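You operate a simulated robot arm through the tools that you are given. There is no shell and no other tool. Be economical: measure what you need, move in short steps, check, and stop when the job is done.

You are at the controls of a simulated robot arm. One attempt, no reset.

TASK
Put one of the steel rings from the top of the long yellow-legged bench on top of the white stepped plug. Fetch the black bar with a green band and stand it on the lower shelf of the valve stack bench. Take the white ring labelled "Right" from the top of the long yellow-legged bench and leave it on the square silver plate there. Put the black tin on the top of the long yellow-legged bench away on the grey pillar shelf. Press the grey button of the start box three times. Put the steel adapter ring marked "52" from the left yellow bench steel top on the right yellow bench steel top and the steel adapter ring labelled "75" on the lower shelf of the right yellow bench. Press the cord of the left fan to switch it on. Do these in any order. Set down upright: black bar with a green band, black tin.

It is judged by the outcome, as a careful person would: the job done as asked, and still so three seconds after it is handed in. It fails if anything else is knocked over, pushed out of place, dropped, spilled or broken.

THE ROBOT
A 7-joint arm with a two-finger parallel gripper on a trunk, on a base that drives. Base frame: it is fixed to the floor where the robot stands at the start and does not move with it; the origin is under the middle of the robot, x ahead of it, y to its left, z up; the surface under the hand at the start is at about z = 80. Readings come in cm, degrees, newtons and seconds.
With the tool pointing down near the work surface it reaches from about 44 to 90 cm from the robot's upright axis, wherever it stands. Its first joint turns from -17.0 to 126.0 degrees. Places, roughly: black bar with a green band (2x2x7 cm) [50, 70, 30]; black tin (6x6x7 cm) [90, 120, 80]; cord of the left fan [-280, -440, 170]; grey button of the start box [-170, -180, 90]; grey pillar shelf (15x37 cm) [-922, 52, 156]; lower shelf of the right yellow bench (46x20 cm) [-620, -168, 36]; lower shelf of the valve stack bench [-300, 280, 20]; right yellow bench steel top [-560, -180, 70]; square silver plate [100, 150, 75]; steel adapter ring [-225, -175, 75]; steel ring [50, 0, 75]; steel ring (5x5x4 cm) [90, -20, 80]; white ring [100, 100, 75]; white stepped plug (6x6x5 cm) [50, -30, 80]. Payload 1.57 kg.
The TCP is the grasp point between the finger pads, 3 cm short of the fingertips. In the tool frame z runs along the fingers and y along their closing line. Largest opening 8 cm; finger width 1.7, thickness 1.2; the body of the gripper, 4 by 8.2 cm, starts 8 cm behind the TCP.
Orientation is that of the tool frame in the base frame, as a unit quaternion [x, y, z, w]. With the fingers straight down and closing along the base's y, the tool's x points along the base's -x, its y along +y and its z along -z.

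THE INTERFACE
- The arm moves only by the tool servo_tool. Its argument "increments" is a list of rows, each an object of numbers (a shift or turn left out is 0, a gripper value left out holds the last): "x", "y", "z": the shift along the tool's x, y, z in cm; "wx", "wy", "wz": the turn, a rotation vector about the tool's x, y, z in degrees; "hand": the finger opening in cm, from 0 to 8. In form: [{"x": .., "y": .., "z": .., "wx": .., "wy": .., "wz": .., "hand": ..}, ...]. A call has 1 to 12 rows; each row is the pose to reach, as a shift and turn from the pose commanded when the call began, along the tool's axes at that moment. A row lasts 0.2 s, in which the tool goes at most 5 cm and 8.6 degrees; a call with a longer step from one row to the next is refused whole, and so is a gripper value outside its range. Where a pose cannot be reached the arm comes as near as it can. A force on the tool above 40 N (or 10 N above the force at the start of the call, whichever is more), or a blocked arm, ends the call early, and 0.2 s more pass. Each finger travels about 4.5 cm/s and halts on what it meets, pressing with about 34 N; the grip force reading is that of the motor and also rises with nothing between the fingers. The clock runs only during rows and for 0.2 s after the last one: add rows that repeat a pose to give the fingers time. It gives the time, the measured TCP pose, the force on the tool (base axes), the opening and the grip force at its end, in the units of the frame above (readings bear some noise), with the torque about the TCP (base axes, N m) and any sound that the robot's microphone picked up, and new pictures: "show" is both (left out), scene, wrist or none.
- Cameras (640 x 400 px; columns grow to the right, rows downward): "scene" is now at [0.4, -19.1, 128.75]; the picture's right is [0.43, -0.90, 0.00], its down [-0.39, -0.19, -0.90] and it looks along [0.81, 0.39, -0.43] (base axes); focal length 269 px, centre (320, 200). "wrist" rides on the gripper at [7.2, -0.7, -12.2] in the tool frame; the picture's right is [0.09, 1.00, 0.00], its down [-0.84, 0.08, -0.54] and it looks along [-0.54, 0.05, 0.84] (tool axes); focal length 238 px, centre (320, 200). There is no depth. A picture from a camera that has moved, and an enlarged one, comes with that camera's place and axes in the base frame and with its lens.
- raise_lower(by): slides the trunk up (or, below 0, down) by that many cm; the arm and the scene camera ride with it, the base frame stays. It gives what a move gives, with no picture.
- roll_base(legs): drives the robot by 1 to 6 legs, each [ahead, left, turn to the left] in cm, cm and degrees, along the robot's own axes; the way and the turn of a leg run together, so that a leg with both is an arc; at most 150 cm and 180 degrees a leg. The arm and the cameras ride along, it lands a little off, and it stops where it bumps. It gives what a move gives, and a new picture of the scene camera.
- turn_head(pan, tilt): turns the head with the scene camera to pan (to the left, within 109 degrees either way) and tilt (down, from -29 to 69), counted from straight ahead of the robot. It gives what a move gives, and a new picture of the scene camera.
- close_up(camera, box): a new picture of the part [left, top, right, bottom] of that camera's present view, enlarged. The clock stands still meanwhile.
- finish_job(): hands the job in; it is judged then, once.

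Go step by step. Nothing tells you exact positions but the pictures and the camera data: compare them with the known pose of the tool, close in by small moves and look again before you grip or let go. The budget is 207 turns and 260 pictures, counting those below and the enlarged ones. Unless the task says otherwise, let go and move clear before handing in.

The tools are called after "Call:" by a JSON object that holds its "method" and its "body". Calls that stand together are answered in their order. servo_tool: Moves the arm, as the interface text tells. Its arguments: {"type":"object","properties":{"increments":{"type":"array","items":{"type":"object","properties":{"x":{"type":"number"},"y":{"type":"number"},"z":{"type":"number"},"wx":{"type":"number"},"wy":{"type":"number"},"wz":{"type":"number"},"hand":{"type":"number"}}}},"show":{"type":"string","enum":["both","scene","wrist","none"]}},"required":["increments"]} The other tools are called the same way: raise_lower (by) slides the trunk up or down; roll_base (legs) drives the base; turn_head (pan, tilt) turns the head that bears the scene camera; close_up (camera, box) takes an enlarged picture of a part of a camera's view; finish_job () hands the job in.

At the start:

```text
time: 0.0
ee_pos: [59.11, 0.17, 104.1]
orientation: [0.001, 1.0, 0.0, 0.0]
contact_force: [0.7, 0.3, -0.3]
ft_torque: [0.0, 0.03, -0.02]
finger_gap: 8.01
grasp_force: 0.0
trunk travel left (down, up): [-65.0, 14.0]
robot x, y, heading: [-0.04, 0.26, 0.1]
head pan, tilt: [25.7, 25.8]
```

scene: 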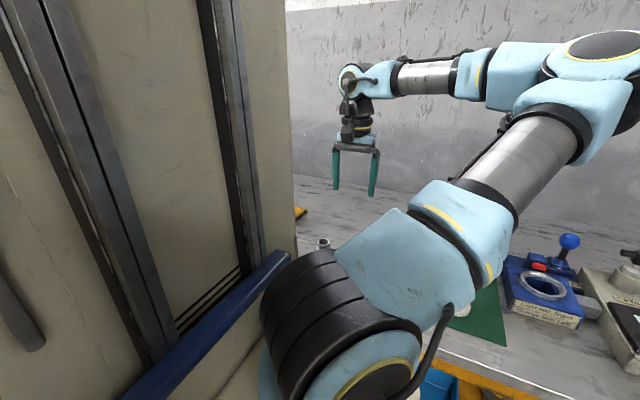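
wrist: 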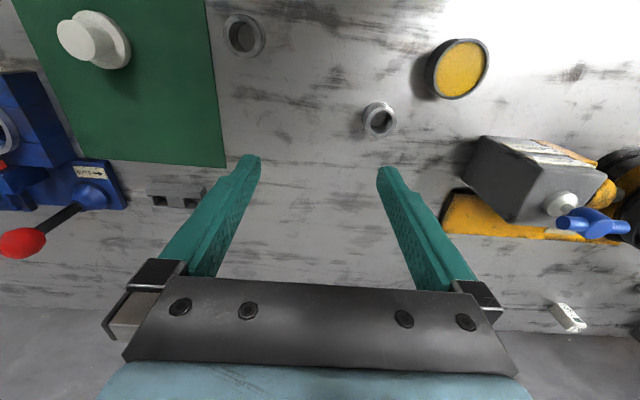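

I see the long bench with rings and the white plug near the tool, and a tall cabinet to the left. I'll look around first with the head.

Call:
{"method": "turn_head", "body": {"pan": -5, "tilt": 40}}

Call:
{"method": "turn_head", "body": {"pan": 75, "tilt": 25}}

Call:
{"method": "close_up", "body": {"camera": "wrist", "box": [0, 0, 640, 220]}}

```text
time: 1.0
ee_pos: [59.17, 0.31, 104.13]
orientation: [0.0, 1.0, -0.001, 0.0]
contact_force: [-0.5, 0.3, 0.8]
ft_torque: [0.03, 0.04, 0.02]
finger_gap: 8.0
grasp_force: 0.1
trunk travel left (down, up): [-65.0, 14.0]
robot x, y, heading: [-0.16, 0.05, 0.4]
head pan, tilt: [-5.0, 40.0]
camera scene: at [0.59, -23.81, 126.55], right [-0.09, -1.0, 0.0], down [-0.64, 0.06, -0.77], along [0.76, -0.07, -0.64], focal length 269 px, centre (320, 200)
```

scene: 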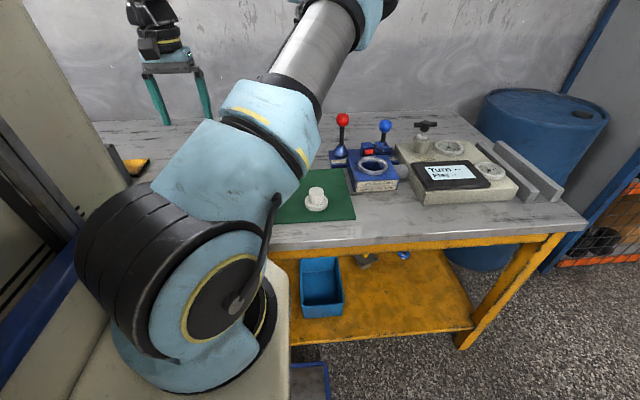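

```text
time: 2.5
ee_pos: [59.1, 0.22, 104.14]
orientation: [0.001, 1.0, 0.001, 0.0]
contact_force: [-0.6, 0.3, 0.3]
ft_torque: [-0.02, 0.01, 0.02]
finger_gap: 7.98
grasp_force: 0.1
trunk travel left (down, up): [-65.0, 14.0]
robot x, y, heading: [0.32, 0.17, -0.1]
head pan, tilt: [75.0, 25.0]
camera scene: at [-5.49, -14.18, 128.87], right [0.97, -0.26, 0.0], down [-0.11, -0.41, -0.91], along [0.24, 0.88, -0.42], focal length 269 px, centre (320, 200)
```

scene: 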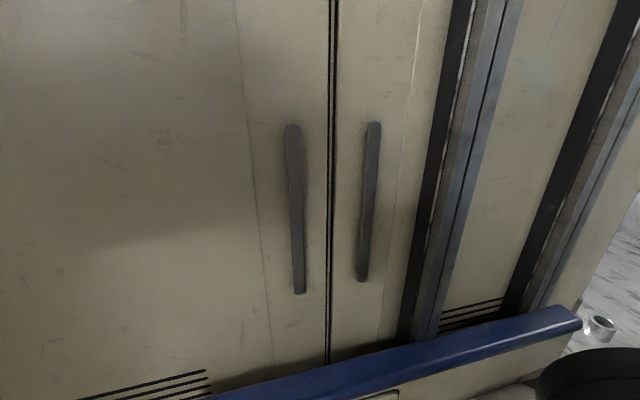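

```text
1.00 times, centred on (320, 110) of wrist (not enlarged: the box is as wide or as high as the picture)
camera zoom: at [51.97, -0.49, 116.36], right [-0.09, 1.0, 0.0], down [0.84, 0.08, 0.54], along [0.54, 0.05, -0.84], focal length 238 px, centre (320, 290)
```

zoom: 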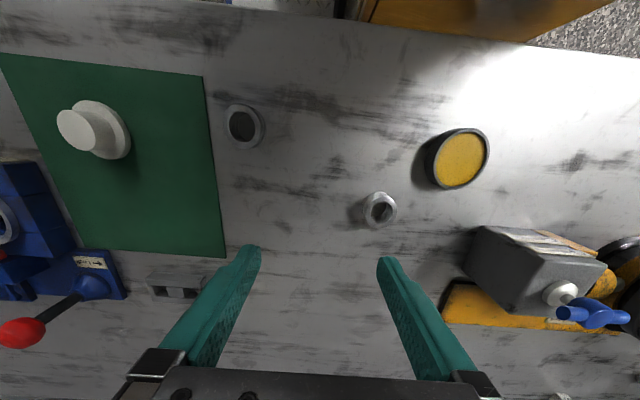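

The view left is blocked by a beige cabinet with rails, possibly the robot's own body. I'll look further to tell.

Call:
{"method": "turn_head", "body": {"pan": 45, "tilt": 65}}

Call:
{"method": "turn_head", "body": {"pan": -105, "tilt": 20}}

Call:
{"method": "turn_head", "body": {"pan": 109, "tilt": 20}}

```text
time: 3.6
ee_pos: [59.2, 0.14, 104.19]
orientation: [0.001, 1.0, 0.0, 0.0]
contact_force: [0.9, -0.3, 0.5]
ft_torque: [0.01, 0.0, -0.04]
finger_gap: 8.01
grasp_force: 0.0
trunk travel left (down, up): [-65.0, 14.0]
robot x, y, heading: [0.34, -0.07, -0.3]
head pan, tilt: [45.0, 65.0]
camera scene: at [-3.59, -18.78, 123.32], right [0.71, -0.71, 0.0], down [-0.64, -0.64, -0.42], along [0.3, 0.3, -0.91], focal length 269 px, centre (320, 200)
```

scene: 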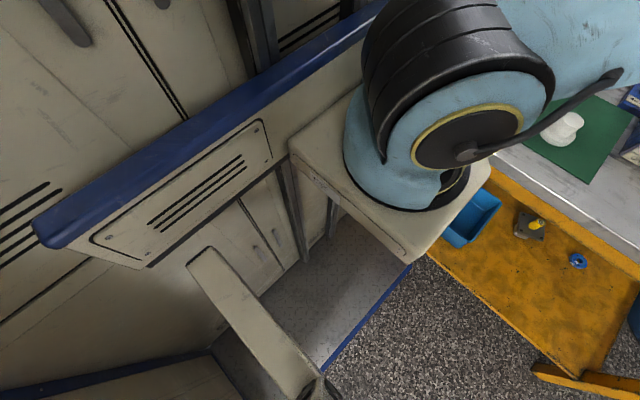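

```text
time: 5.9
ee_pos: [59.2, 0.06, 104.19]
orientation: [0.001, 1.0, -0.001, 0.0]
contact_force: [-0.5, -0.4, -0.3]
ft_torque: [0.0, 0.01, -0.04]
finger_gap: 8.0
grasp_force: 0.1
trunk travel left (down, up): [-65.0, 14.0]
robot x, y, heading: [-0.04, 0.05, 0.0]
head pan, tilt: [-105.0, 20.0]
camera scene: at [-10.29, -32.08, 129.68], right [-0.97, 0.26, 0.0], down [0.09, 0.33, -0.94], along [-0.24, -0.91, -0.34], focal length 269 px, centre (320, 200)
```

scene: 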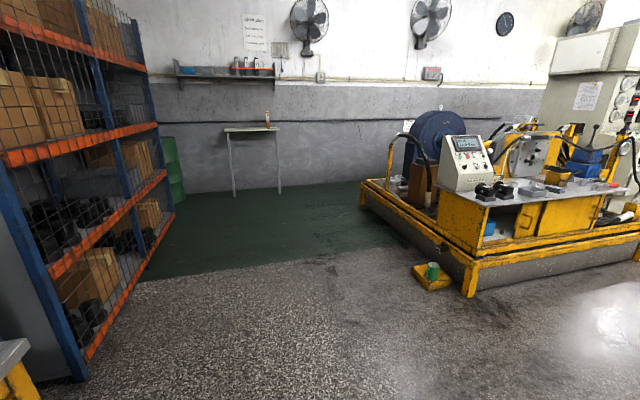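

```text
time: 9.0
ee_pos: [59.15, 0.21, 104.07]
orientation: [0.002, 1.0, 0.001, 0.0]
contact_force: [0.5, 0.3, 0.1]
ft_torque: [-0.03, 0.01, -0.03]
finger_gap: 8.01
grasp_force: 0.0
trunk travel left (down, up): [-65.0, 14.0]
robot x, y, heading: [-0.03, 0.19, 0.1]
head pan, tilt: [108.9, 20.0]
camera scene: at [-10.89, -14.27, 129.68], right [0.95, 0.32, 0.0], down [0.11, -0.32, -0.94], along [-0.3, 0.89, -0.34], focal length 269 px, centre (320, 200)
```

scene: 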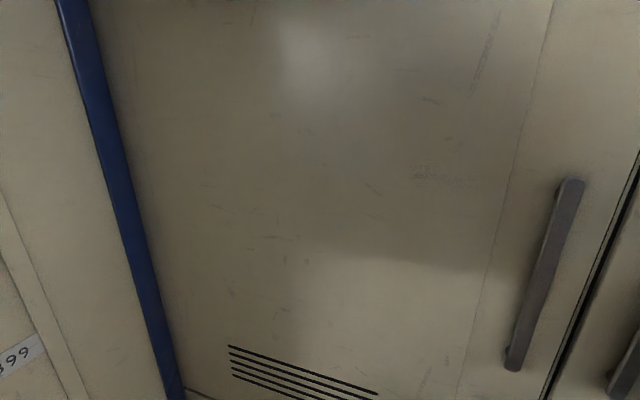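

The beige cabinet is the robot's own mast, carrying the arm on its right side. I'll zoom on the near rings and plug before the first pick.

Call:
{"method": "close_up", "body": {"camera": "wrist", "box": [200, 0, 440, 150]}}

Call:
{"method": "close_up", "body": {"camera": "wrist", "box": [0, 0, 200, 125]}}

Call:
{"method": "turn_head", "body": {"pan": 20, "tilt": 40}}

```text
2.67 times, centred on (320, 75) of wrist
camera zoom: at [51.97, -0.49, 116.36], right [-0.09, 1.0, 0.0], down [0.84, 0.08, 0.54], along [0.54, 0.05, -0.84], focal length 636 px, centre (320, 533)
```

zoom: 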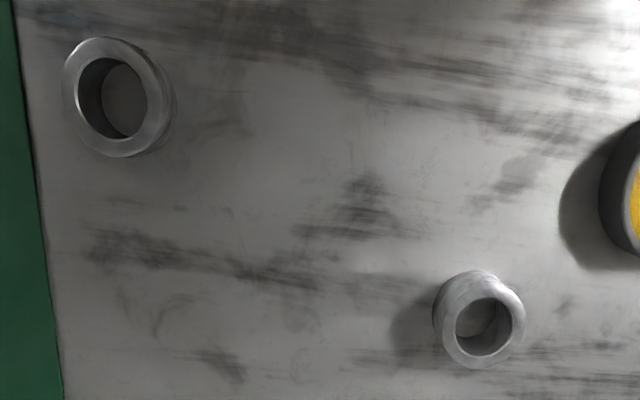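

```text
3.20 times, centred on (100, 62) of wrist
camera zoom: at [51.97, -0.49, 116.36], right [-0.09, 1.0, 0.0], down [0.84, 0.08, 0.54], along [0.54, 0.05, -0.84], focal length 763 px, centre (1024, 640)
```

zoom: 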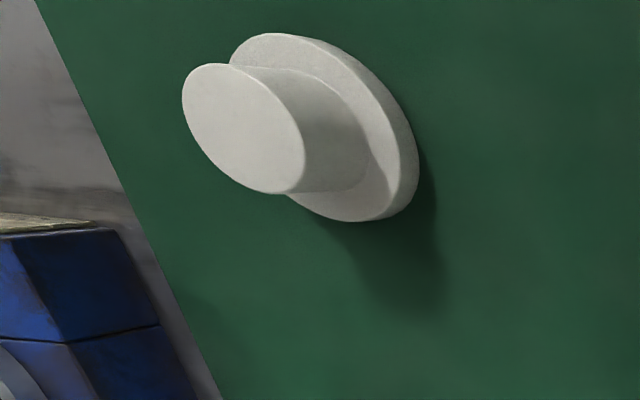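

```text
time: 10.6
ee_pos: [59.24, 0.18, 104.24]
orientation: [0.001, 1.0, 0.0, 0.0]
contact_force: [-0.1, -0.2, -0.1]
ft_torque: [-0.01, -0.01, -0.02]
finger_gap: 8.01
grasp_force: 0.1
trunk travel left (down, up): [-65.0, 14.0]
robot x, y, heading: [0.31, -0.13, 0.1]
head pan, tilt: [20.0, 40.0]
camera scene: at [0.1, -20.17, 126.54], right [0.34, -0.94, 0.0], down [-0.6, -0.22, -0.77], along [0.72, 0.26, -0.64], focal length 269 px, centre (320, 200)
```

scene: 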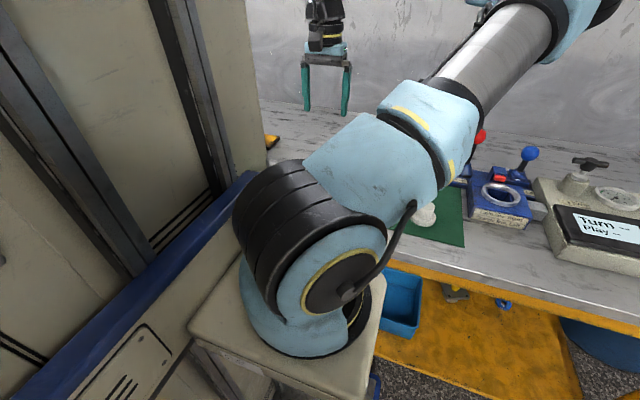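

I'll move the gripper above the near ring (about [51.5, -10.5]) and look more closely.

Call:
{"method": "servo_tool", "body": {"increments": [{"x": 1.6, "y": -2.1, "z": 2.4}, {"x": 3.2, "y": -4.2, "z": 4.8}, {"x": 4.8, "y": -6.3, "z": 7.2}, {"x": 6.4, "y": -8.4, "z": 9.6}, {"x": 7.7, "y": -10.6, "z": 12}], "show": "wrist"}}

```text
time: 11.8
ee_pos: [51.69, -10.49, 92.31]
orientation: [0.001, 1.0, 0.0, 0.0]
contact_force: [-0.1, 0.4, -0.3]
ft_torque: [0.0, 0.02, 0.02]
finger_gap: 8.0
grasp_force: 0.1
trunk travel left (down, up): [-65.0, 14.0]
robot x, y, heading: [-0.16, -0.18, 0.1]
head pan, tilt: [20.0, 40.0]
camera wrist: at [44.38, -11.14, 104.52], right [-0.09, 1.0, 0.0], down [0.84, 0.08, 0.54], along [0.54, 0.05, -0.84], focal length 238 px, centre (320, 200)
```

wrist: 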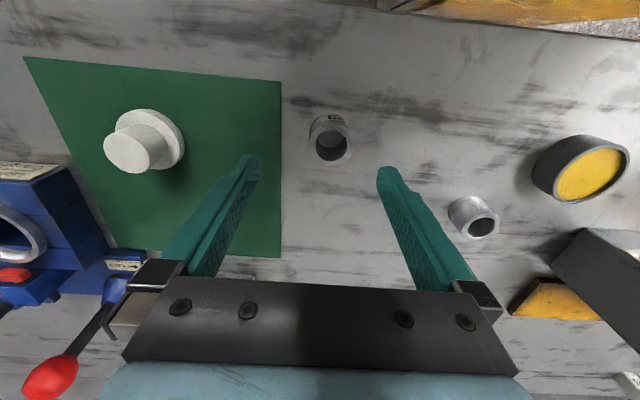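

Call:
{"method": "close_up", "body": {"camera": "wrist", "box": [80, 90, 400, 290]}}

Call:
{"method": "close_up", "body": {"camera": "wrist", "box": [280, 90, 520, 240]}}

```text
2.00 times, centred on (240, 190) of wrist
camera zoom: at [44.38, -11.14, 104.52], right [-0.09, 1.0, 0.0], down [0.84, 0.08, 0.54], along [0.54, 0.05, -0.84], focal length 477 px, centre (480, 220)
```

zoom: 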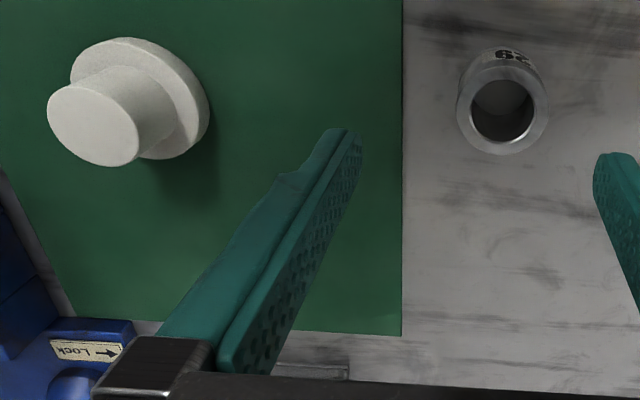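

```text
2.67 times, centred on (400, 165) of wrist
camera zoom: at [44.38, -11.14, 104.52], right [-0.09, 1.0, 0.0], down [0.84, 0.08, 0.54], along [0.54, 0.05, -0.84], focal length 636 px, centre (107, 293)
```

zoom: 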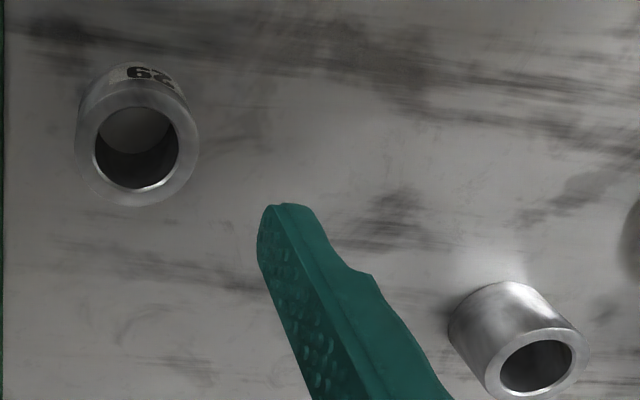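

The two rings look identical (about 4.4 cm wide), and the plug's top step is wider than their hole, so the ring rests on top. I'll go above the second, unmarked ring near [60, 8.7].

Call:
{"method": "servo_tool", "body": {"increments": [{"x": -1.7, "y": 4, "z": 0}, {"x": -3.4, "y": 8, "z": 0}, {"x": -5, "y": 12, "z": 0}, {"x": -6.8, "y": 16, "z": 0.5}, {"x": -8.3, "y": 19.2, "z": 2}, {"x": -8.3, "y": 19.2, "z": 2}], "show": "wrist"}}

```text
time: 13.2
ee_pos: [59.61, 9.13, 90.18]
orientation: [0.0, 1.0, 0.0, -0.001]
contact_force: [-0.7, 0.2, -0.6]
ft_torque: [-0.03, -0.01, -0.03]
finger_gap: 8.0
grasp_force: 0.1
trunk travel left (down, up): [-65.0, 14.0]
robot x, y, heading: [0.23, 0.13, -0.0]
head pan, tilt: [20.0, 40.0]
camera wrist: at [52.42, 8.34, 102.43], right [-0.09, 1.0, 0.0], down [0.84, 0.08, 0.54], along [0.54, 0.05, -0.84], focal length 238 px, centre (320, 200)
```

wrist: 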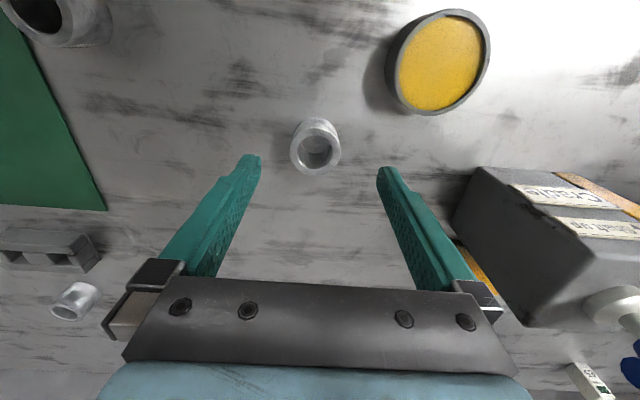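

Ring sits at about [59.9, 8.6], top z≈83.8. Descending and gripping.

Call:
{"method": "servo_tool", "body": {"increments": [{"x": -0.3, "y": -0.5, "z": 3.4}, {"x": -0.3, "y": -0.5, "z": 5.5}, {"x": -0.3, "y": -0.5, "z": 6.7}, {"x": -0.3, "y": -0.5, "z": 6.7, "hand": 4}, {"x": -0.3, "y": -0.5, "z": 6.7, "hand": 3}, {"x": -0.3, "y": -0.5, "z": 6.7, "hand": 3}, {"x": -0.3, "y": -0.5, "z": 6.7, "hand": 3}], "show": "wrist"}}

```text
time: 14.8
ee_pos: [60.13, 8.26, 83.62]
orientation: [0.001, 1.0, 0.001, 0.0]
contact_force: [0.0, -0.2, -0.5]
ft_torque: [-0.02, 0.04, -0.02]
finger_gap: 4.23
grasp_force: 28.0
trunk travel left (down, up): [-65.0, 14.0]
robot x, y, heading: [0.0, -0.14, -0.0]
head pan, tilt: [20.0, 40.0]
camera wrist: at [52.88, 7.61, 95.76], right [-0.09, 1.0, 0.0], down [0.84, 0.08, 0.54], along [0.54, 0.05, -0.84], focal length 238 px, centre (320, 200)
```

wrist: 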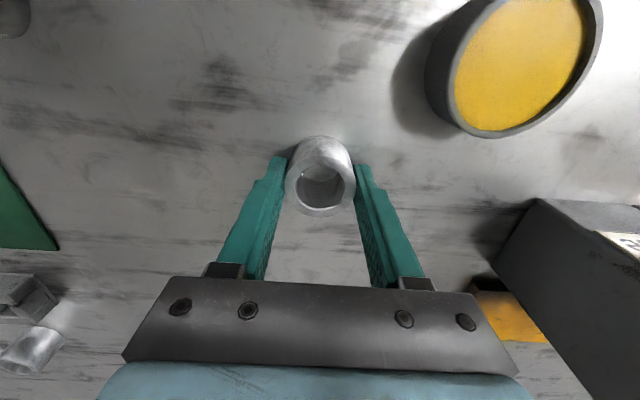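

Gripped (4.2 cm). Lifting and carrying above the plug near [53.8, -27.7].

Call:
{"method": "servo_tool", "body": {"increments": [{"z": -4}, {"z": -8}, {"z": -11, "y": -2}, {"x": 1, "y": -6.5, "z": -11}, {"x": 2, "y": -11, "z": -11}, {"x": 3, "y": -15.5, "z": -11}, {"x": 4, "y": -20, "z": -11}, {"x": 5, "y": -24.5, "z": -11}, {"x": 5.5, "y": -29, "z": -11}, {"x": 6, "y": -33.5, "z": -11}, {"x": 6.2, "y": -36, "z": -11}, {"x": 6.2, "y": -36, "z": -11}], "show": "wrist"}}

Call:
{"method": "turn_head", "body": {"pan": -10, "tilt": 45}}

```text
time: 17.4
ee_pos: [53.7, -27.55, 94.31]
orientation: [0.001, 1.0, -0.001, 0.0]
contact_force: [0.5, 0.7, -1.8]
ft_torque: [0.0, -0.05, -0.01]
finger_gap: 4.22
grasp_force: 34.2
trunk travel left (down, up): [-65.0, 14.0]
robot x, y, heading: [0.01, -0.15, -0.2]
head pan, tilt: [20.0, 40.0]
camera wrist: at [46.54, -28.22, 106.56], right [-0.09, 1.0, 0.0], down [0.84, 0.08, 0.54], along [0.54, 0.05, -0.84], focal length 238 px, centre (320, 200)
```

wrist: 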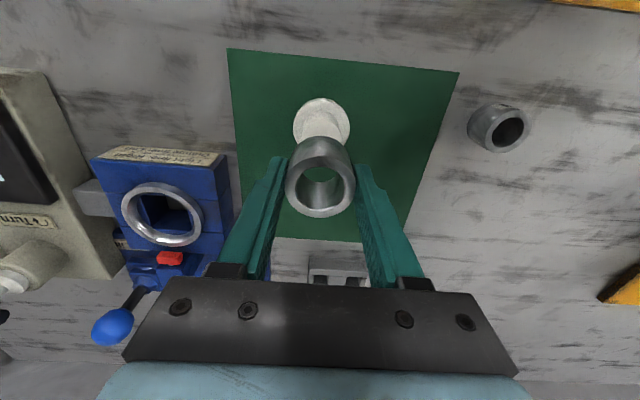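

```text
time: 18.4
ee_pos: [53.8, -27.42, 94.31]
orientation: [0.0, 1.0, 0.0, 0.0]
contact_force: [0.0, 0.2, -1.8]
ft_torque: [0.0, -0.02, 0.01]
finger_gap: 4.24
grasp_force: 33.9
trunk travel left (down, up): [-65.0, 14.0]
robot x, y, heading: [0.34, -0.41, 0.1]
head pan, tilt: [-10.0, 45.0]
camera scene: at [0.13, -24.49, 125.82], right [-0.17, -0.98, 0.0], down [-0.7, 0.12, -0.71], along [0.7, -0.12, -0.71], focal length 269 px, centre (320, 200)
```

scene: 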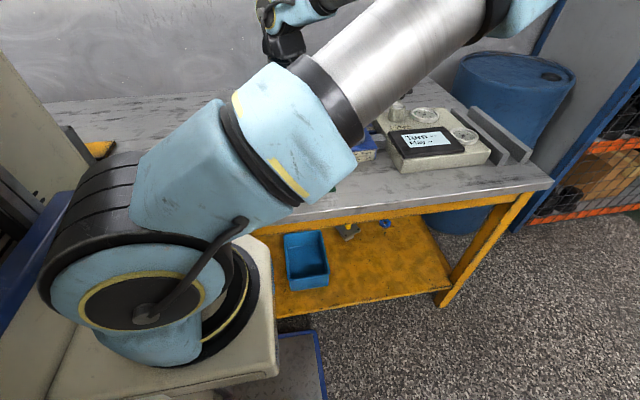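

Call:
{"method": "close_up", "body": {"camera": "wrist", "box": [240, 80, 400, 230]}}

```text
2.67 times, centred on (320, 155) of wrist
camera zoom: at [46.55, -28.17, 106.56], right [-0.09, 1.0, 0.0], down [0.84, 0.08, 0.54], along [0.54, 0.05, -0.84], focal length 636 px, centre (320, 320)
```

zoom: 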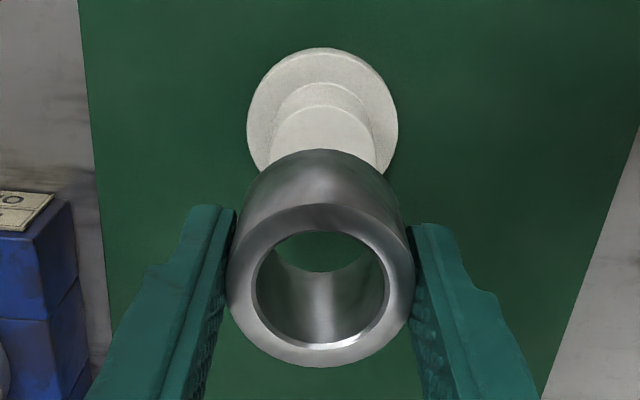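

Ring at x≈53.55 vs plug 53.9; shifting +0.35 and lowering, watching force.

Call:
{"method": "servo_tool", "body": {"increments": [{"x": -0.35, "z": 3}, {"x": -0.35, "z": 5}, {"x": -0.35, "z": 5.5}, {"x": -0.35, "z": 5.7}, {"x": -0.35, "z": 5.7}], "show": "wrist"}}

Call:
{"method": "close_up", "body": {"camera": "wrist", "box": [240, 80, 400, 230]}}

```text
time: 19.6
ee_pos: [54.17, -27.62, 88.54]
orientation: [0.001, 1.0, 0.001, 0.0]
contact_force: [-0.2, 0.3, -1.9]
ft_torque: [0.01, -0.02, -0.01]
finger_gap: 4.21
grasp_force: 34.2
trunk travel left (down, up): [-65.0, 14.0]
robot x, y, heading: [0.03, 0.14, 0.1]
head pan, tilt: [-10.0, 45.0]
camera wrist: at [46.9, -28.26, 100.84], right [-0.09, 1.0, 0.0], down [0.84, 0.08, 0.54], along [0.54, 0.05, -0.84], focal length 238 px, centre (320, 200)
```

wrist: 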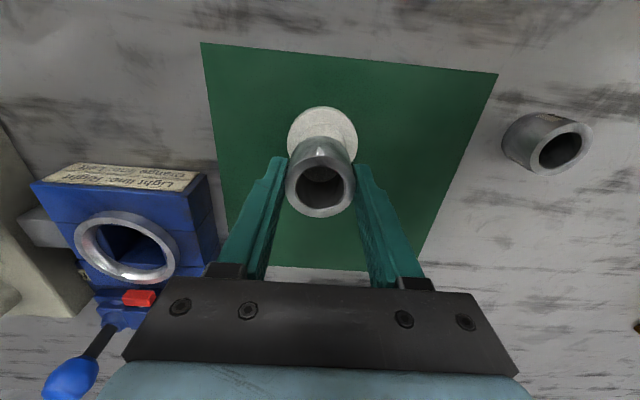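

```text
2.67 times, centred on (320, 155) of wrist
camera zoom: at [46.9, -28.26, 100.84], right [-0.09, 1.0, 0.0], down [0.84, 0.08, 0.54], along [0.54, 0.05, -0.84], focal length 636 px, centre (320, 320)
```

zoom: 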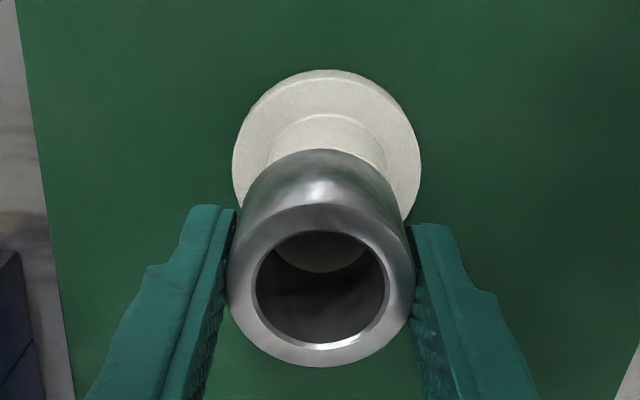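

Call:
{"method": "servo_tool", "body": {"increments": [{"z": 0.2}, {"z": 0.3}, {"z": 0.4}, {"z": 0.4}], "show": "none"}}

```text
time: 20.6
ee_pos: [54.23, -27.69, 88.33]
orientation: [0.001, 1.0, 0.0, 0.001]
contact_force: [0.0, -1.0, -1.3]
ft_torque: [0.01, 0.01, -0.03]
finger_gap: 4.22
grasp_force: 34.4
trunk travel left (down, up): [-65.0, 14.0]
robot x, y, heading: [-0.38, 0.36, 0.1]
head pan, tilt: [-10.0, 45.0]
```

Call:
{"method": "servo_tool", "body": {"increments": [{"z": 0.15}, {"z": 0.3}, {"z": 0.45}, {"z": 0.45}], "show": "none"}}

```text
time: 21.6
ee_pos: [54.29, -27.76, 87.95]
orientation: [0.001, 1.0, 0.0, 0.0]
contact_force: [0.0, 1.2, 24.9]
ft_torque: [0.3, 0.0, 0.05]
finger_gap: 4.2
grasp_force: 33.8
trunk travel left (down, up): [-65.0, 14.0]
robot x, y, heading: [-0.23, 0.31, -0.0]
head pan, tilt: [-10.0, 45.0]
```

Contact. Backing off a hair and checking centring.

Call:
{"method": "servo_tool", "body": {"increments": [{"z": -0.15}, {"z": -0.15}], "show": "none"}}

Call:
{"method": "close_up", "body": {"camera": "wrist", "box": [240, 80, 400, 230]}}

```text
time: 22.2
ee_pos: [54.29, -27.8, 87.95]
orientation: [0.001, 1.0, 0.0, -0.001]
contact_force: [0.7, 0.9, 1.9]
ft_torque: [0.04, -0.06, 0.04]
finger_gap: 4.19
grasp_force: 34.1
trunk travel left (down, up): [-65.0, 14.0]
robot x, y, heading: [0.13, -0.28, 0.0]
head pan, tilt: [-10.0, 45.0]
```

```text
2.67 times, centred on (320, 155) of wrist
camera zoom: at [46.99, -28.4, 100.17], right [-0.09, 1.0, 0.0], down [0.84, 0.08, 0.54], along [0.54, 0.05, -0.84], focal length 636 px, centre (320, 320)
```

zoom: 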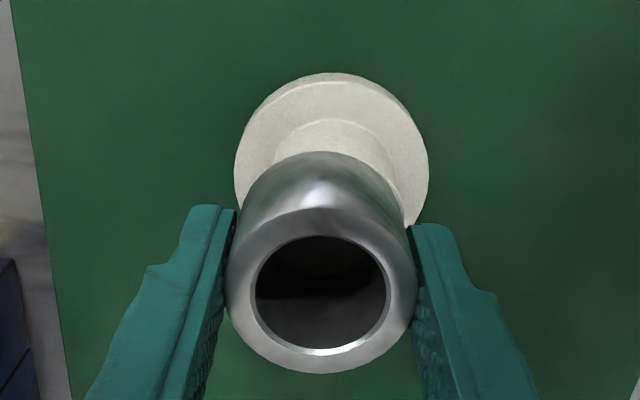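

Ring is ~0.3 cm off in y; correcting with a small lift, then lowering and releasing.

Call:
{"method": "servo_tool", "body": {"increments": [{"z": -0.4}, {"z": -0.4, "y": 0.32}, {"z": -0.1, "y": 0.32}, {"z": 0.05, "y": 0.32}, {"z": 0.05, "y": 0.32}], "show": "none"}}

Call:
{"method": "close_up", "body": {"camera": "wrist", "box": [240, 80, 400, 230]}}

```text
time: 23.4
ee_pos: [54.12, -27.4, 87.99]
orientation: [0.0, 1.0, 0.0, 0.001]
contact_force: [-0.8, -0.1, -1.6]
ft_torque: [-0.03, 0.04, -0.01]
finger_gap: 4.18
grasp_force: 33.7
trunk travel left (down, up): [-65.0, 14.0]
robot x, y, heading: [-0.02, 0.19, 0.2]
head pan, tilt: [-10.0, 45.0]
```

```text
2.67 times, centred on (320, 155) of wrist
camera zoom: at [46.96, -28.11, 100.23], right [-0.09, 1.0, 0.0], down [0.84, 0.08, 0.54], along [0.54, 0.05, -0.84], focal length 636 px, centre (320, 320)
```

zoom: 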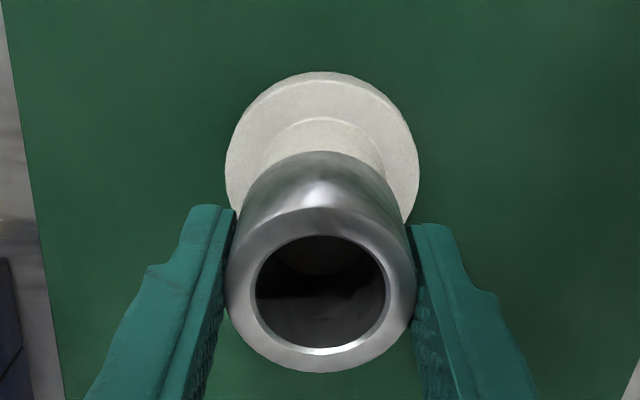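

Aligned. Lowering 0.1 to contact, releasing, and rising.

Call:
{"method": "servo_tool", "body": {"increments": [{"z": 0.1}, {"z": 0.1, "hand": 4.6}, {"z": 0.1, "hand": 5.6}, {"z": 0.1, "hand": 6.5}, {"z": 0.1, "hand": 6.5}, {"z": -2, "hand": 7}, {"z": -5}, {"z": -10}, {"z": -14}], "show": "wrist"}}

```text
time: 25.4
ee_pos: [54.16, -27.51, 102.01]
orientation: [0.001, 1.0, 0.0, -0.001]
contact_force: [0.0, 0.3, -0.1]
ft_torque: [0.01, 0.02, 0.0]
finger_gap: 7.03
grasp_force: 0.2
trunk travel left (down, up): [-65.0, 14.0]
robot x, y, heading: [0.12, 0.19, 0.3]
head pan, tilt: [-10.0, 45.0]
camera wrist: at [46.96, -28.16, 114.42], right [-0.09, 1.0, 0.0], down [0.84, 0.08, 0.54], along [0.54, 0.05, -0.84], focal length 238 px, centre (320, 200)
```

wrist: 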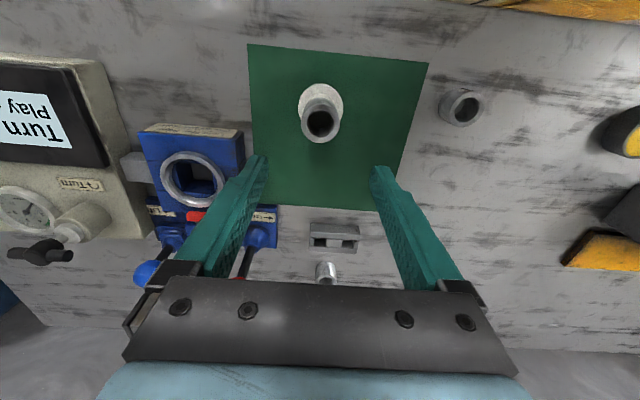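

Ring placed on the plug. Now I need to see left, which the mast hides; I'll tip the wrist camera to look left along the bench.

Call:
{"method": "servo_tool", "body": {"increments": [{"wx": -8, "y": 4, "z": -1}, {"wx": -16, "y": 8, "z": -2}, {"wx": -24, "y": 12, "z": -3}, {"wx": -32, "y": 16, "z": -4}, {"wx": -40, "y": 20, "z": -5}, {"wx": -48, "y": 24, "z": -6}, {"wx": -56, "y": 28, "z": -7}, {"wx": -64, "y": 30, "z": -8}, {"wx": -70, "y": 32, "z": -8}, {"wx": -70, "y": 32, "z": -8}], "show": "wrist"}}

```text
time: 27.6
ee_pos: [54.37, 4.6, 110.03]
orientation: [0.001, 0.819, 0.574, 0.0]
contact_force: [0.7, 0.5, -0.4]
ft_torque: [0.01, -0.04, -0.01]
finger_gap: 7.01
grasp_force: 0.0
trunk travel left (down, up): [-65.0, 14.0]
robot x, y, heading: [-0.28, 0.03, -0.0]
head pan, tilt: [-10.0, 45.0]
camera wrist: at [47.15, -7.1, 113.63], right [-0.09, 0.34, 0.94], down [0.84, -0.48, 0.26], along [0.54, 0.81, -0.24], focal length 238 px, centre (320, 200)
```

wrist: 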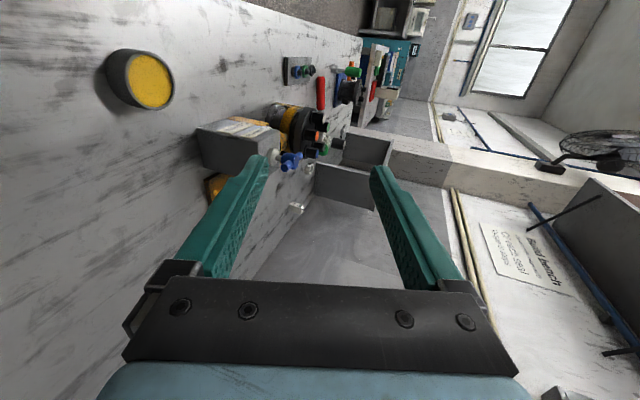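

Call:
{"method": "servo_tool", "body": {"increments": [{"wy": 7.5, "wz": -2.7}, {"wy": 15, "wz": -5.5}, {"wy": 22.5, "wz": -8.2}, {"wy": 30, "wz": -11}, {"wy": 37.5, "wz": -13.6}, {"wy": 45, "wz": -16.4}, {"wy": 45, "wz": -16.4}], "show": "wrist"}}

```text
time: 29.2
ee_pos: [54.26, 4.61, 109.98]
orientation: [-0.332, 0.748, 0.524, -0.233]
contact_force: [0.5, 0.4, -0.6]
ft_torque: [-0.05, -0.01, 0.01]
finger_gap: 7.01
grasp_force: 0.1
trunk travel left (down, up): [-65.0, 14.0]
robot x, y, heading: [-0.23, -0.15, 0.1]
head pan, tilt: [-10.0, 45.0]
camera wrist: at [58.07, -8.62, 113.58], right [-0.32, 0.16, 0.94], down [0.92, 0.3, 0.26], along [-0.24, 0.94, -0.24], focal length 238 px, centre (320, 200)
```

wrist: 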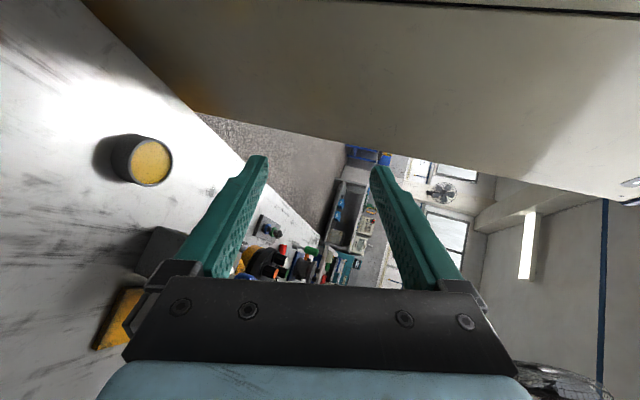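

The aisle left looks clear. Restoring the tool to straight down before driving left.

Call:
{"method": "servo_tool", "body": {"increments": [{"wy": -7.5, "wz": 2.7}, {"wy": -15, "wz": 5.5}, {"wy": -22.5, "wz": 8.2}, {"wy": -30, "wz": 11}, {"wy": -37.5, "wz": 13.6}, {"wy": -45, "wz": 16.4}], "show": "none"}}

Call:
{"method": "servo_tool", "body": {"increments": [{"wx": 8}, {"wx": 16}, {"wx": 24}, {"wx": 32}, {"wx": 40}, {"wx": 48}, {"wx": 56}, {"wx": 64}, {"wx": 70}, {"wx": 70}], "show": "none"}}

Call:
{"method": "raise_lower", "body": {"by": 8}}

Call:
{"method": "roll_base", "body": {"legs": [[-4, 0, 0], [0, 80, 0]]}}

Call:
{"method": "servo_tool", "body": {"increments": [{"z": 0}], "show": "wrist"}}

```text
time: 30.6
ee_pos: [54.28, 4.6, 109.85]
orientation: [0.001, 0.819, 0.574, 0.001]
contact_force: [-0.5, 0.3, 0.9]
ft_torque: [0.01, 0.04, -0.01]
finger_gap: 7.0
grasp_force: 0.1
trunk travel left (down, up): [-65.0, 14.0]
robot x, y, heading: [-0.12, -0.03, -0.0]
head pan, tilt: [-10.0, 45.0]
```

```text
time: 32.8
ee_pos: [54.23, 4.53, 110.04]
orientation: [0.0, 1.0, -0.001, 0.0]
contact_force: [0.9, 0.0, -0.2]
ft_torque: [0.01, 0.02, 0.03]
finger_gap: 6.99
grasp_force: 0.0
trunk travel left (down, up): [-65.0, 14.0]
robot x, y, heading: [-0.15, 0.09, 0.2]
head pan, tilt: [-10.0, 45.0]
```

```text
time: 34.0
ee_pos: [54.27, 4.45, 118.14]
orientation: [0.002, 1.0, -0.001, 0.0]
contact_force: [-0.8, 0.3, 0.0]
ft_torque: [0.01, 0.02, -0.01]
finger_gap: 7.01
grasp_force: 0.1
trunk travel left (down, up): [-73.0, 6.0]
robot x, y, heading: [-0.14, -0.19, -0.0]
head pan, tilt: [-10.0, 45.0]
```

```text
time: 38.8
ee_pos: [50.54, 86.17, 117.96]
orientation: [0.005, 1.0, 0.0, 0.0]
contact_force: [0.2, -0.7, 0.1]
ft_torque: [0.04, 0.01, 0.01]
finger_gap: 7.01
grasp_force: 0.1
trunk travel left (down, up): [-73.0, 6.0]
robot x, y, heading: [-3.94, 81.94, -0.4]
head pan, tilt: [-10.0, 45.0]
camera scene: at [-3.77, 57.45, 133.82], right [-0.18, -0.98, 0.0], down [-0.7, 0.13, -0.71], along [0.7, -0.13, -0.71], focal length 269 px, centre (320, 200)
```

scene: 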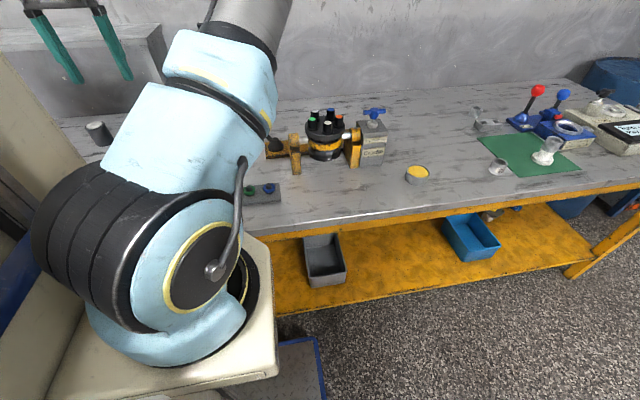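

```text
time: 39.2
ee_pos: [50.67, 85.99, 117.85]
orientation: [0.005, 1.0, 0.001, -0.001]
contact_force: [-0.1, 0.5, -0.1]
ft_torque: [0.02, 0.0, 0.01]
finger_gap: 7.0
grasp_force: 0.0
trunk travel left (down, up): [-73.0, 6.0]
robot x, y, heading: [-3.81, 81.79, -0.6]
head pan, tilt: [-10.0, 45.0]
camera wrist: at [43.34, 85.55, 130.22], right [-0.08, 1.0, 0.0], down [0.84, 0.07, 0.54], along [0.54, 0.05, -0.84], focal length 238 px, centre (320, 200)
```

wrist: 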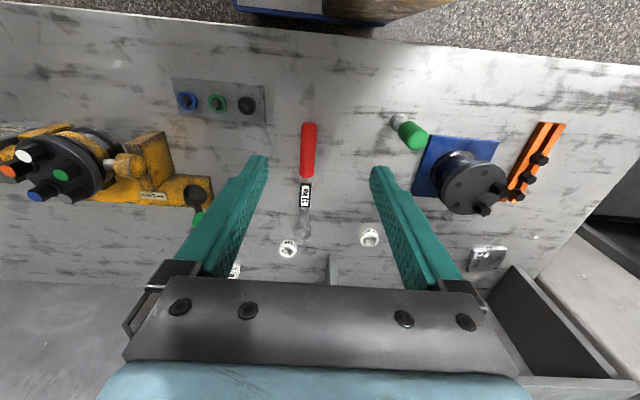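

I see two white rings, and a silver square block at right. Zooming on labels.

Call:
{"method": "close_up", "body": {"camera": "wrist", "box": [220, 180, 420, 290]}}

Call:
{"method": "close_up", "body": {"camera": "wrist", "box": [380, 100, 580, 290]}}

Call:
{"method": "turn_head", "body": {"pan": 30, "tilt": 20}}

```text
3.20 times, centred on (320, 235) of wrist
camera zoom: at [43.34, 85.55, 130.22], right [-0.08, 1.0, 0.0], down [0.84, 0.07, 0.54], along [0.54, 0.05, -0.84], focal length 763 px, centre (320, 88)
```

zoom: 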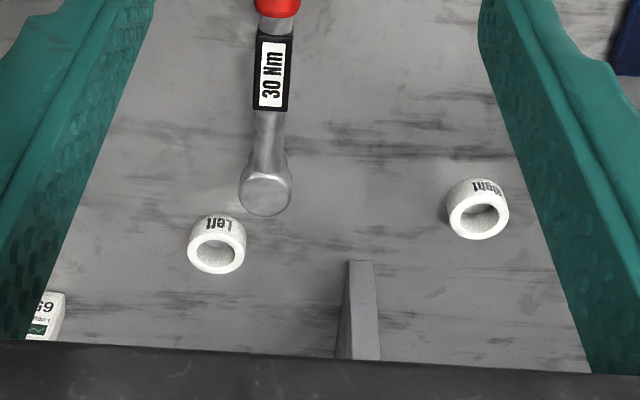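

```text
2.11 times, centred on (480, 195) of wrist
camera zoom: at [43.34, 85.55, 130.22], right [-0.08, 1.0, 0.0], down [0.84, 0.07, 0.54], along [0.54, 0.05, -0.84], focal length 502 px, centre (-17, 210)
```

zoom: 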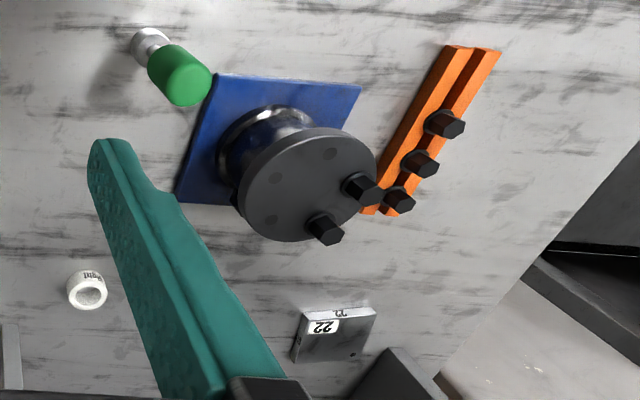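

```text
time: 40.3
ee_pos: [50.55, 86.1, 117.97]
orientation: [0.004, 1.0, 0.0, 0.0]
contact_force: [0.2, -0.3, -0.3]
ft_torque: [0.01, 0.0, -0.02]
finger_gap: 6.96
grasp_force: 0.1
trunk travel left (down, up): [-73.0, 6.0]
robot x, y, heading: [-3.81, 81.89, -0.2]
head pan, tilt: [30.0, 20.0]
camera scene: at [-3.67, 63.51, 137.68], right [0.49, -0.87, 0.0], down [-0.3, -0.17, -0.94], along [0.82, 0.46, -0.34], focal length 269 px, centre (320, 200)
```

scene: 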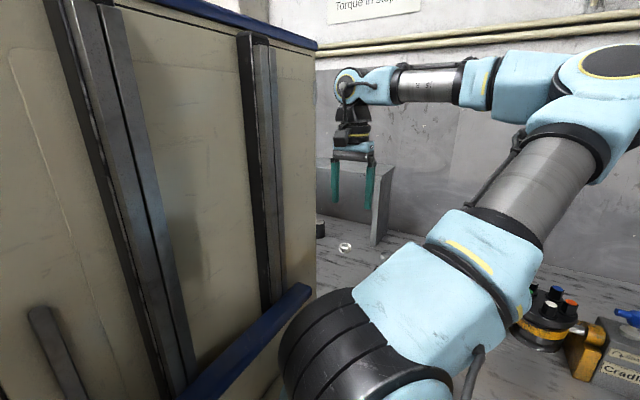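

"Right" ring is near [86, 103], silver plate (22) near [91, 139], tin near [92, 118]. I'll approach above the ring and look.

Call:
{"method": "servo_tool", "body": {"increments": [{"x": -4, "y": 1.8, "z": 0}, {"x": -8, "y": 3.6, "z": 0}, {"x": -12, "y": 5.4, "z": 1}, {"x": -16, "y": 7.2, "z": 3}, {"x": -20, "y": 9, "z": 5}, {"x": -24, "y": 11, "z": 7}, {"x": -27, "y": 13, "z": 9}, {"x": -30, "y": 15, "z": 11}, {"x": -31, "y": 16.5, "z": 13}, {"x": -32, "y": 16.5, "z": 14}, {"x": -32, "y": 16.5, "z": 14}], "show": "wrist"}}

```text
time: 42.7
ee_pos: [81.01, 99.78, 105.07]
orientation: [0.004, 1.0, 0.001, 0.001]
contact_force: [-0.4, 0.3, 0.0]
ft_torque: [-0.02, 0.01, 0.03]
finger_gap: 6.99
grasp_force: 0.1
out of reach, approached as far as the arm can: row 8, 9, 10, 11
trunk travel left (down, up): [-73.0, 6.0]
robot x, y, heading: [-3.77, 81.91, -0.6]
head pan, tilt: [30.0, 20.0]
camera wrist: at [73.6, 99.12, 117.37], right [-0.08, 1.0, 0.0], down [0.84, 0.07, 0.55], along [0.54, 0.05, -0.84], focal length 238 px, centre (320, 200)
```

wrist: 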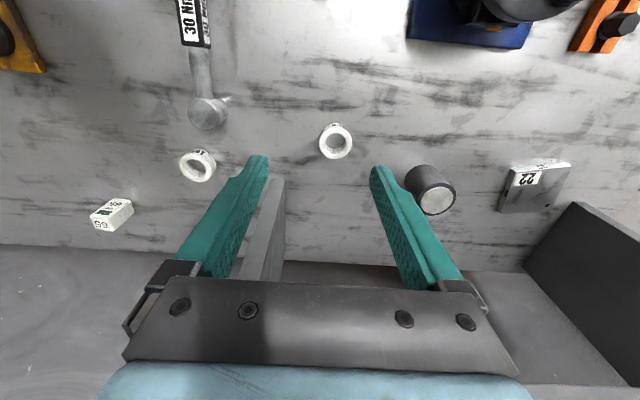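

Just out of reach. I'll retract up, drive further left and slightly ahead so ring, tin and plate are all closer in front.

Call:
{"method": "servo_tool", "body": {"increments": [{"x": 3, "z": -4}, {"x": 7, "z": -8}, {"x": 11, "z": -11}, {"x": 15, "z": -13}, {"x": 18, "y": 0, "z": -13}], "show": "none"}}

Call:
{"method": "roll_base", "body": {"legs": [[0, 36, 0.5], [3.5, 0, 0]]}}

```text
refused: row 2 steps farther than a row can; nothing moved
```

```text
time: 45.4
ee_pos: [84.31, 136.01, 105.17]
orientation: [0.0, 1.0, 0.0, 0.002]
contact_force: [-0.1, -0.6, -0.3]
ft_torque: [-0.03, 0.01, 0.01]
finger_gap: 7.0
grasp_force: 0.0
trunk travel left (down, up): [-73.0, 6.0]
robot x, y, heading: [-0.32, 117.81, -0.1]
head pan, tilt: [30.0, 20.0]
camera scene: at [0.0, 99.34, 137.69], right [0.5, -0.87, 0.0], down [-0.3, -0.17, -0.94], along [0.81, 0.47, -0.34], focal length 269 px, centre (320, 200)
```

scene: 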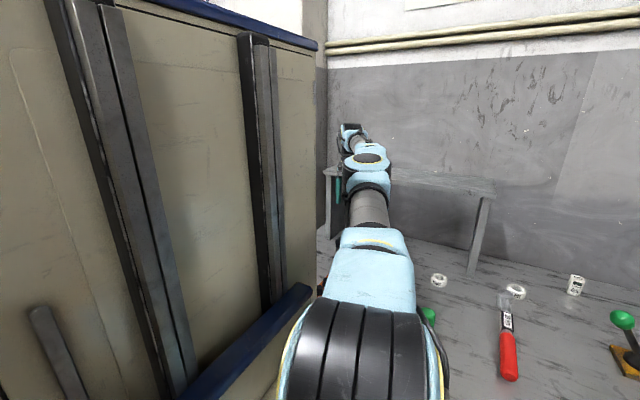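

The servo was refused so the drive went with the arm low; checking that nothing was touched.

Call:
{"method": "servo_tool", "body": {"increments": [{"x": 2, "y": -4}, {"x": 4, "y": -8}, {"x": 6, "y": -12, "z": 0}, {"x": 6, "y": -12, "z": 0}], "show": "wrist"}}

```text
time: 46.4
ee_pos: [78.46, 123.89, 105.03]
orientation: [0.002, 1.0, 0.001, 0.001]
contact_force: [-0.2, 0.2, -0.1]
ft_torque: [-0.01, 0.02, 0.0]
finger_gap: 7.0
grasp_force: 0.1
trunk travel left (down, up): [-73.0, 6.0]
robot x, y, heading: [-0.52, 117.83, 0.3]
head pan, tilt: [30.0, 20.0]
camera wrist: at [71.2, 123.19, 117.26], right [-0.09, 1.0, 0.0], down [0.84, 0.07, 0.54], along [0.54, 0.05, -0.84], focal length 238 px, centre (320, 200)
```

wrist: 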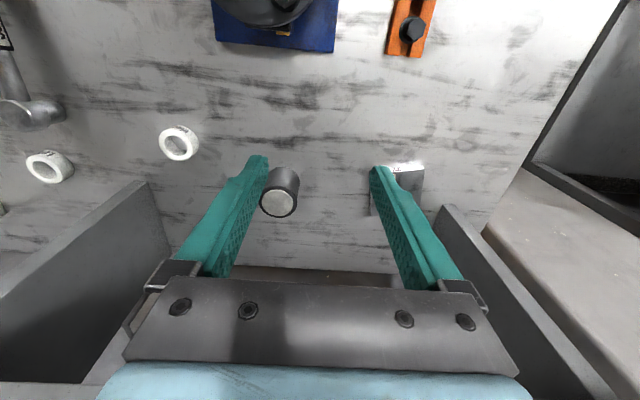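

Everything still stands. A riser table (front edge x≈96, top z≈110) is behind the items, so I'll tilt the tool back ~20° while approaching the "Right" ring.

Call:
{"method": "servo_tool", "body": {"increments": [{"x": -1, "y": -4, "z": 1, "wy": -4}, {"x": -2, "y": -8, "z": 3, "wy": -8}, {"x": -3.5, "y": -12, "z": 5, "wy": -12}, {"x": -5, "y": -16, "z": 7, "wy": -16}, {"x": -6, "y": -20, "z": 9, "wy": -20}, {"x": -6.2, "y": -20.5, "z": 11, "wy": -20}, {"x": -6.2, "y": -20.5, "z": 11, "wy": -20}], "show": "wrist"}}

```text
time: 48.0
ee_pos: [84.52, 103.41, 94.23]
orientation: [0.002, 0.985, 0.001, 0.175]
contact_force: [-0.2, 0.5, -0.7]
ft_torque: [0.03, 0.0, 0.0]
finger_gap: 6.99
grasp_force: 0.0
trunk travel left (down, up): [-73.0, 6.0]
robot x, y, heading: [-0.25, 117.74, 0.0]
head pan, tilt: [30.0, 20.0]
camera wrist: at [73.56, 102.72, 103.05], right [-0.08, 1.0, -0.03], down [0.6, 0.07, 0.8], along [0.8, 0.05, -0.6], focal length 238 px, centre (320, 200)
```

wrist: 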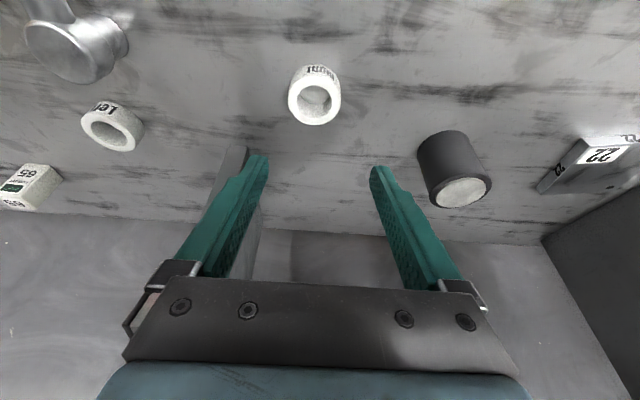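

Call:
{"method": "servo_tool", "body": {"increments": [{"x": 1, "y": -0.8, "z": 3.5}, {"x": 2, "y": -0.8, "z": 7}, {"x": 2.7, "y": -0.8, "z": 9}, {"x": 3.16, "y": -0.8, "z": 10.4}, {"x": 3.16, "y": -0.8, "z": 10.4}], "show": "wrist"}}

```text
time: 49.2
ee_pos: [85.15, 102.85, 83.09]
orientation: [0.001, 0.984, 0.001, 0.176]
contact_force: [-0.6, -1.0, 0.4]
ft_torque: [-0.01, 0.01, -0.01]
finger_gap: 7.01
grasp_force: 0.0
trunk travel left (down, up): [-73.0, 6.0]
robot x, y, heading: [-0.21, 117.93, -0.1]
head pan, tilt: [30.0, 20.0]
camera wrist: at [74.14, 102.06, 92.11], right [-0.08, 1.0, -0.03], down [0.6, 0.07, 0.8], along [0.8, 0.05, -0.6], focal length 238 px, centre (320, 200)
```

wrist: 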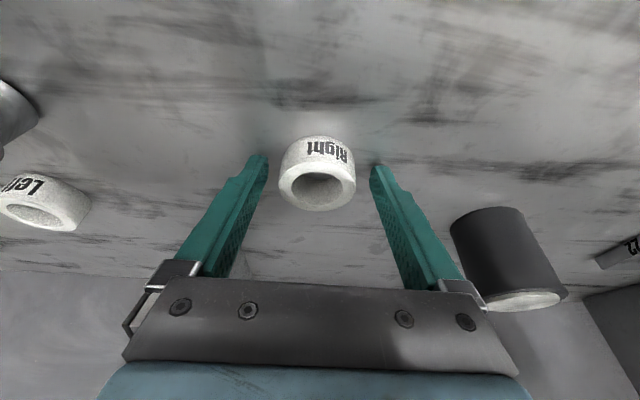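

Call:
{"method": "servo_tool", "body": {"increments": [{"hand": 5.5}, {"hand": 4.5}, {"hand": 3.5}, {"hand": 3.5}, {"hand": 3.5}, {"hand": 3.5}], "show": "none"}}

```text
time: 50.6
ee_pos: [85.07, 102.68, 83.18]
orientation: [0.002, 0.984, 0.0, 0.176]
contact_force: [0.3, 0.3, 0.3]
ft_torque: [-0.02, -0.06, 0.03]
finger_gap: 4.7
grasp_force: 33.7
trunk travel left (down, up): [-73.0, 6.0]
robot x, y, heading: [0.18, 117.81, 0.2]
head pan, tilt: [30.0, 20.0]
```

Ring gripped. Lifting and carrying over toward the silver plate.

Call:
{"method": "servo_tool", "body": {"increments": [{"x": -1.6, "z": -4.4}, {"x": -3.2, "z": -8.8}, {"x": -4.8, "z": -13.2, "y": 1}, {"x": -4.8, "z": -13.2, "y": 5.5}, {"x": -4.8, "z": -13.2, "y": 10}, {"x": -4.8, "z": -13.2, "y": 14.5}, {"x": -4.8, "z": -13.2, "y": 19}, {"x": -4.8, "z": -13.2, "y": 23.5}, {"x": -4.8, "z": -13.2, "y": 28}, {"x": -4.8, "z": -13.2, "y": 32.5}, {"x": -4.8, "z": -13.2, "y": 36}, {"x": -4.8, "z": -13.2, "y": 36}], "show": "wrist"}}

```text
time: 53.2
ee_pos: [85.02, 138.96, 97.25]
orientation: [0.002, 0.984, 0.0, 0.175]
contact_force: [-0.1, 0.0, -0.4]
ft_torque: [0.0, 0.01, 0.01]
finger_gap: 4.64
grasp_force: 33.6
trunk travel left (down, up): [-73.0, 6.0]
robot x, y, heading: [-0.22, 117.66, 0.2]
head pan, tilt: [30.0, 20.0]
camera wrist: at [74.03, 138.32, 106.32], right [-0.08, 1.0, -0.03], down [0.6, 0.07, 0.8], along [0.8, 0.05, -0.6], focal length 238 px, centre (320, 200)
```

wrist: 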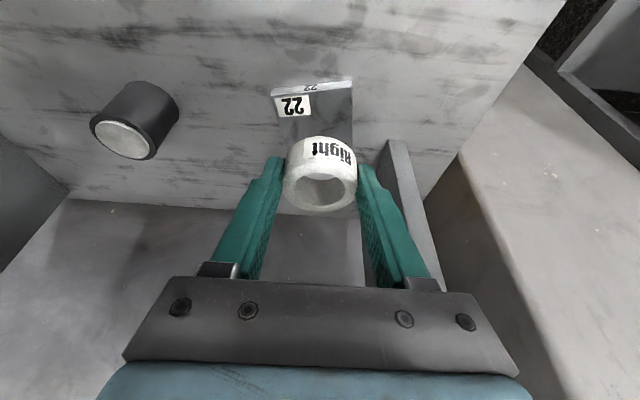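

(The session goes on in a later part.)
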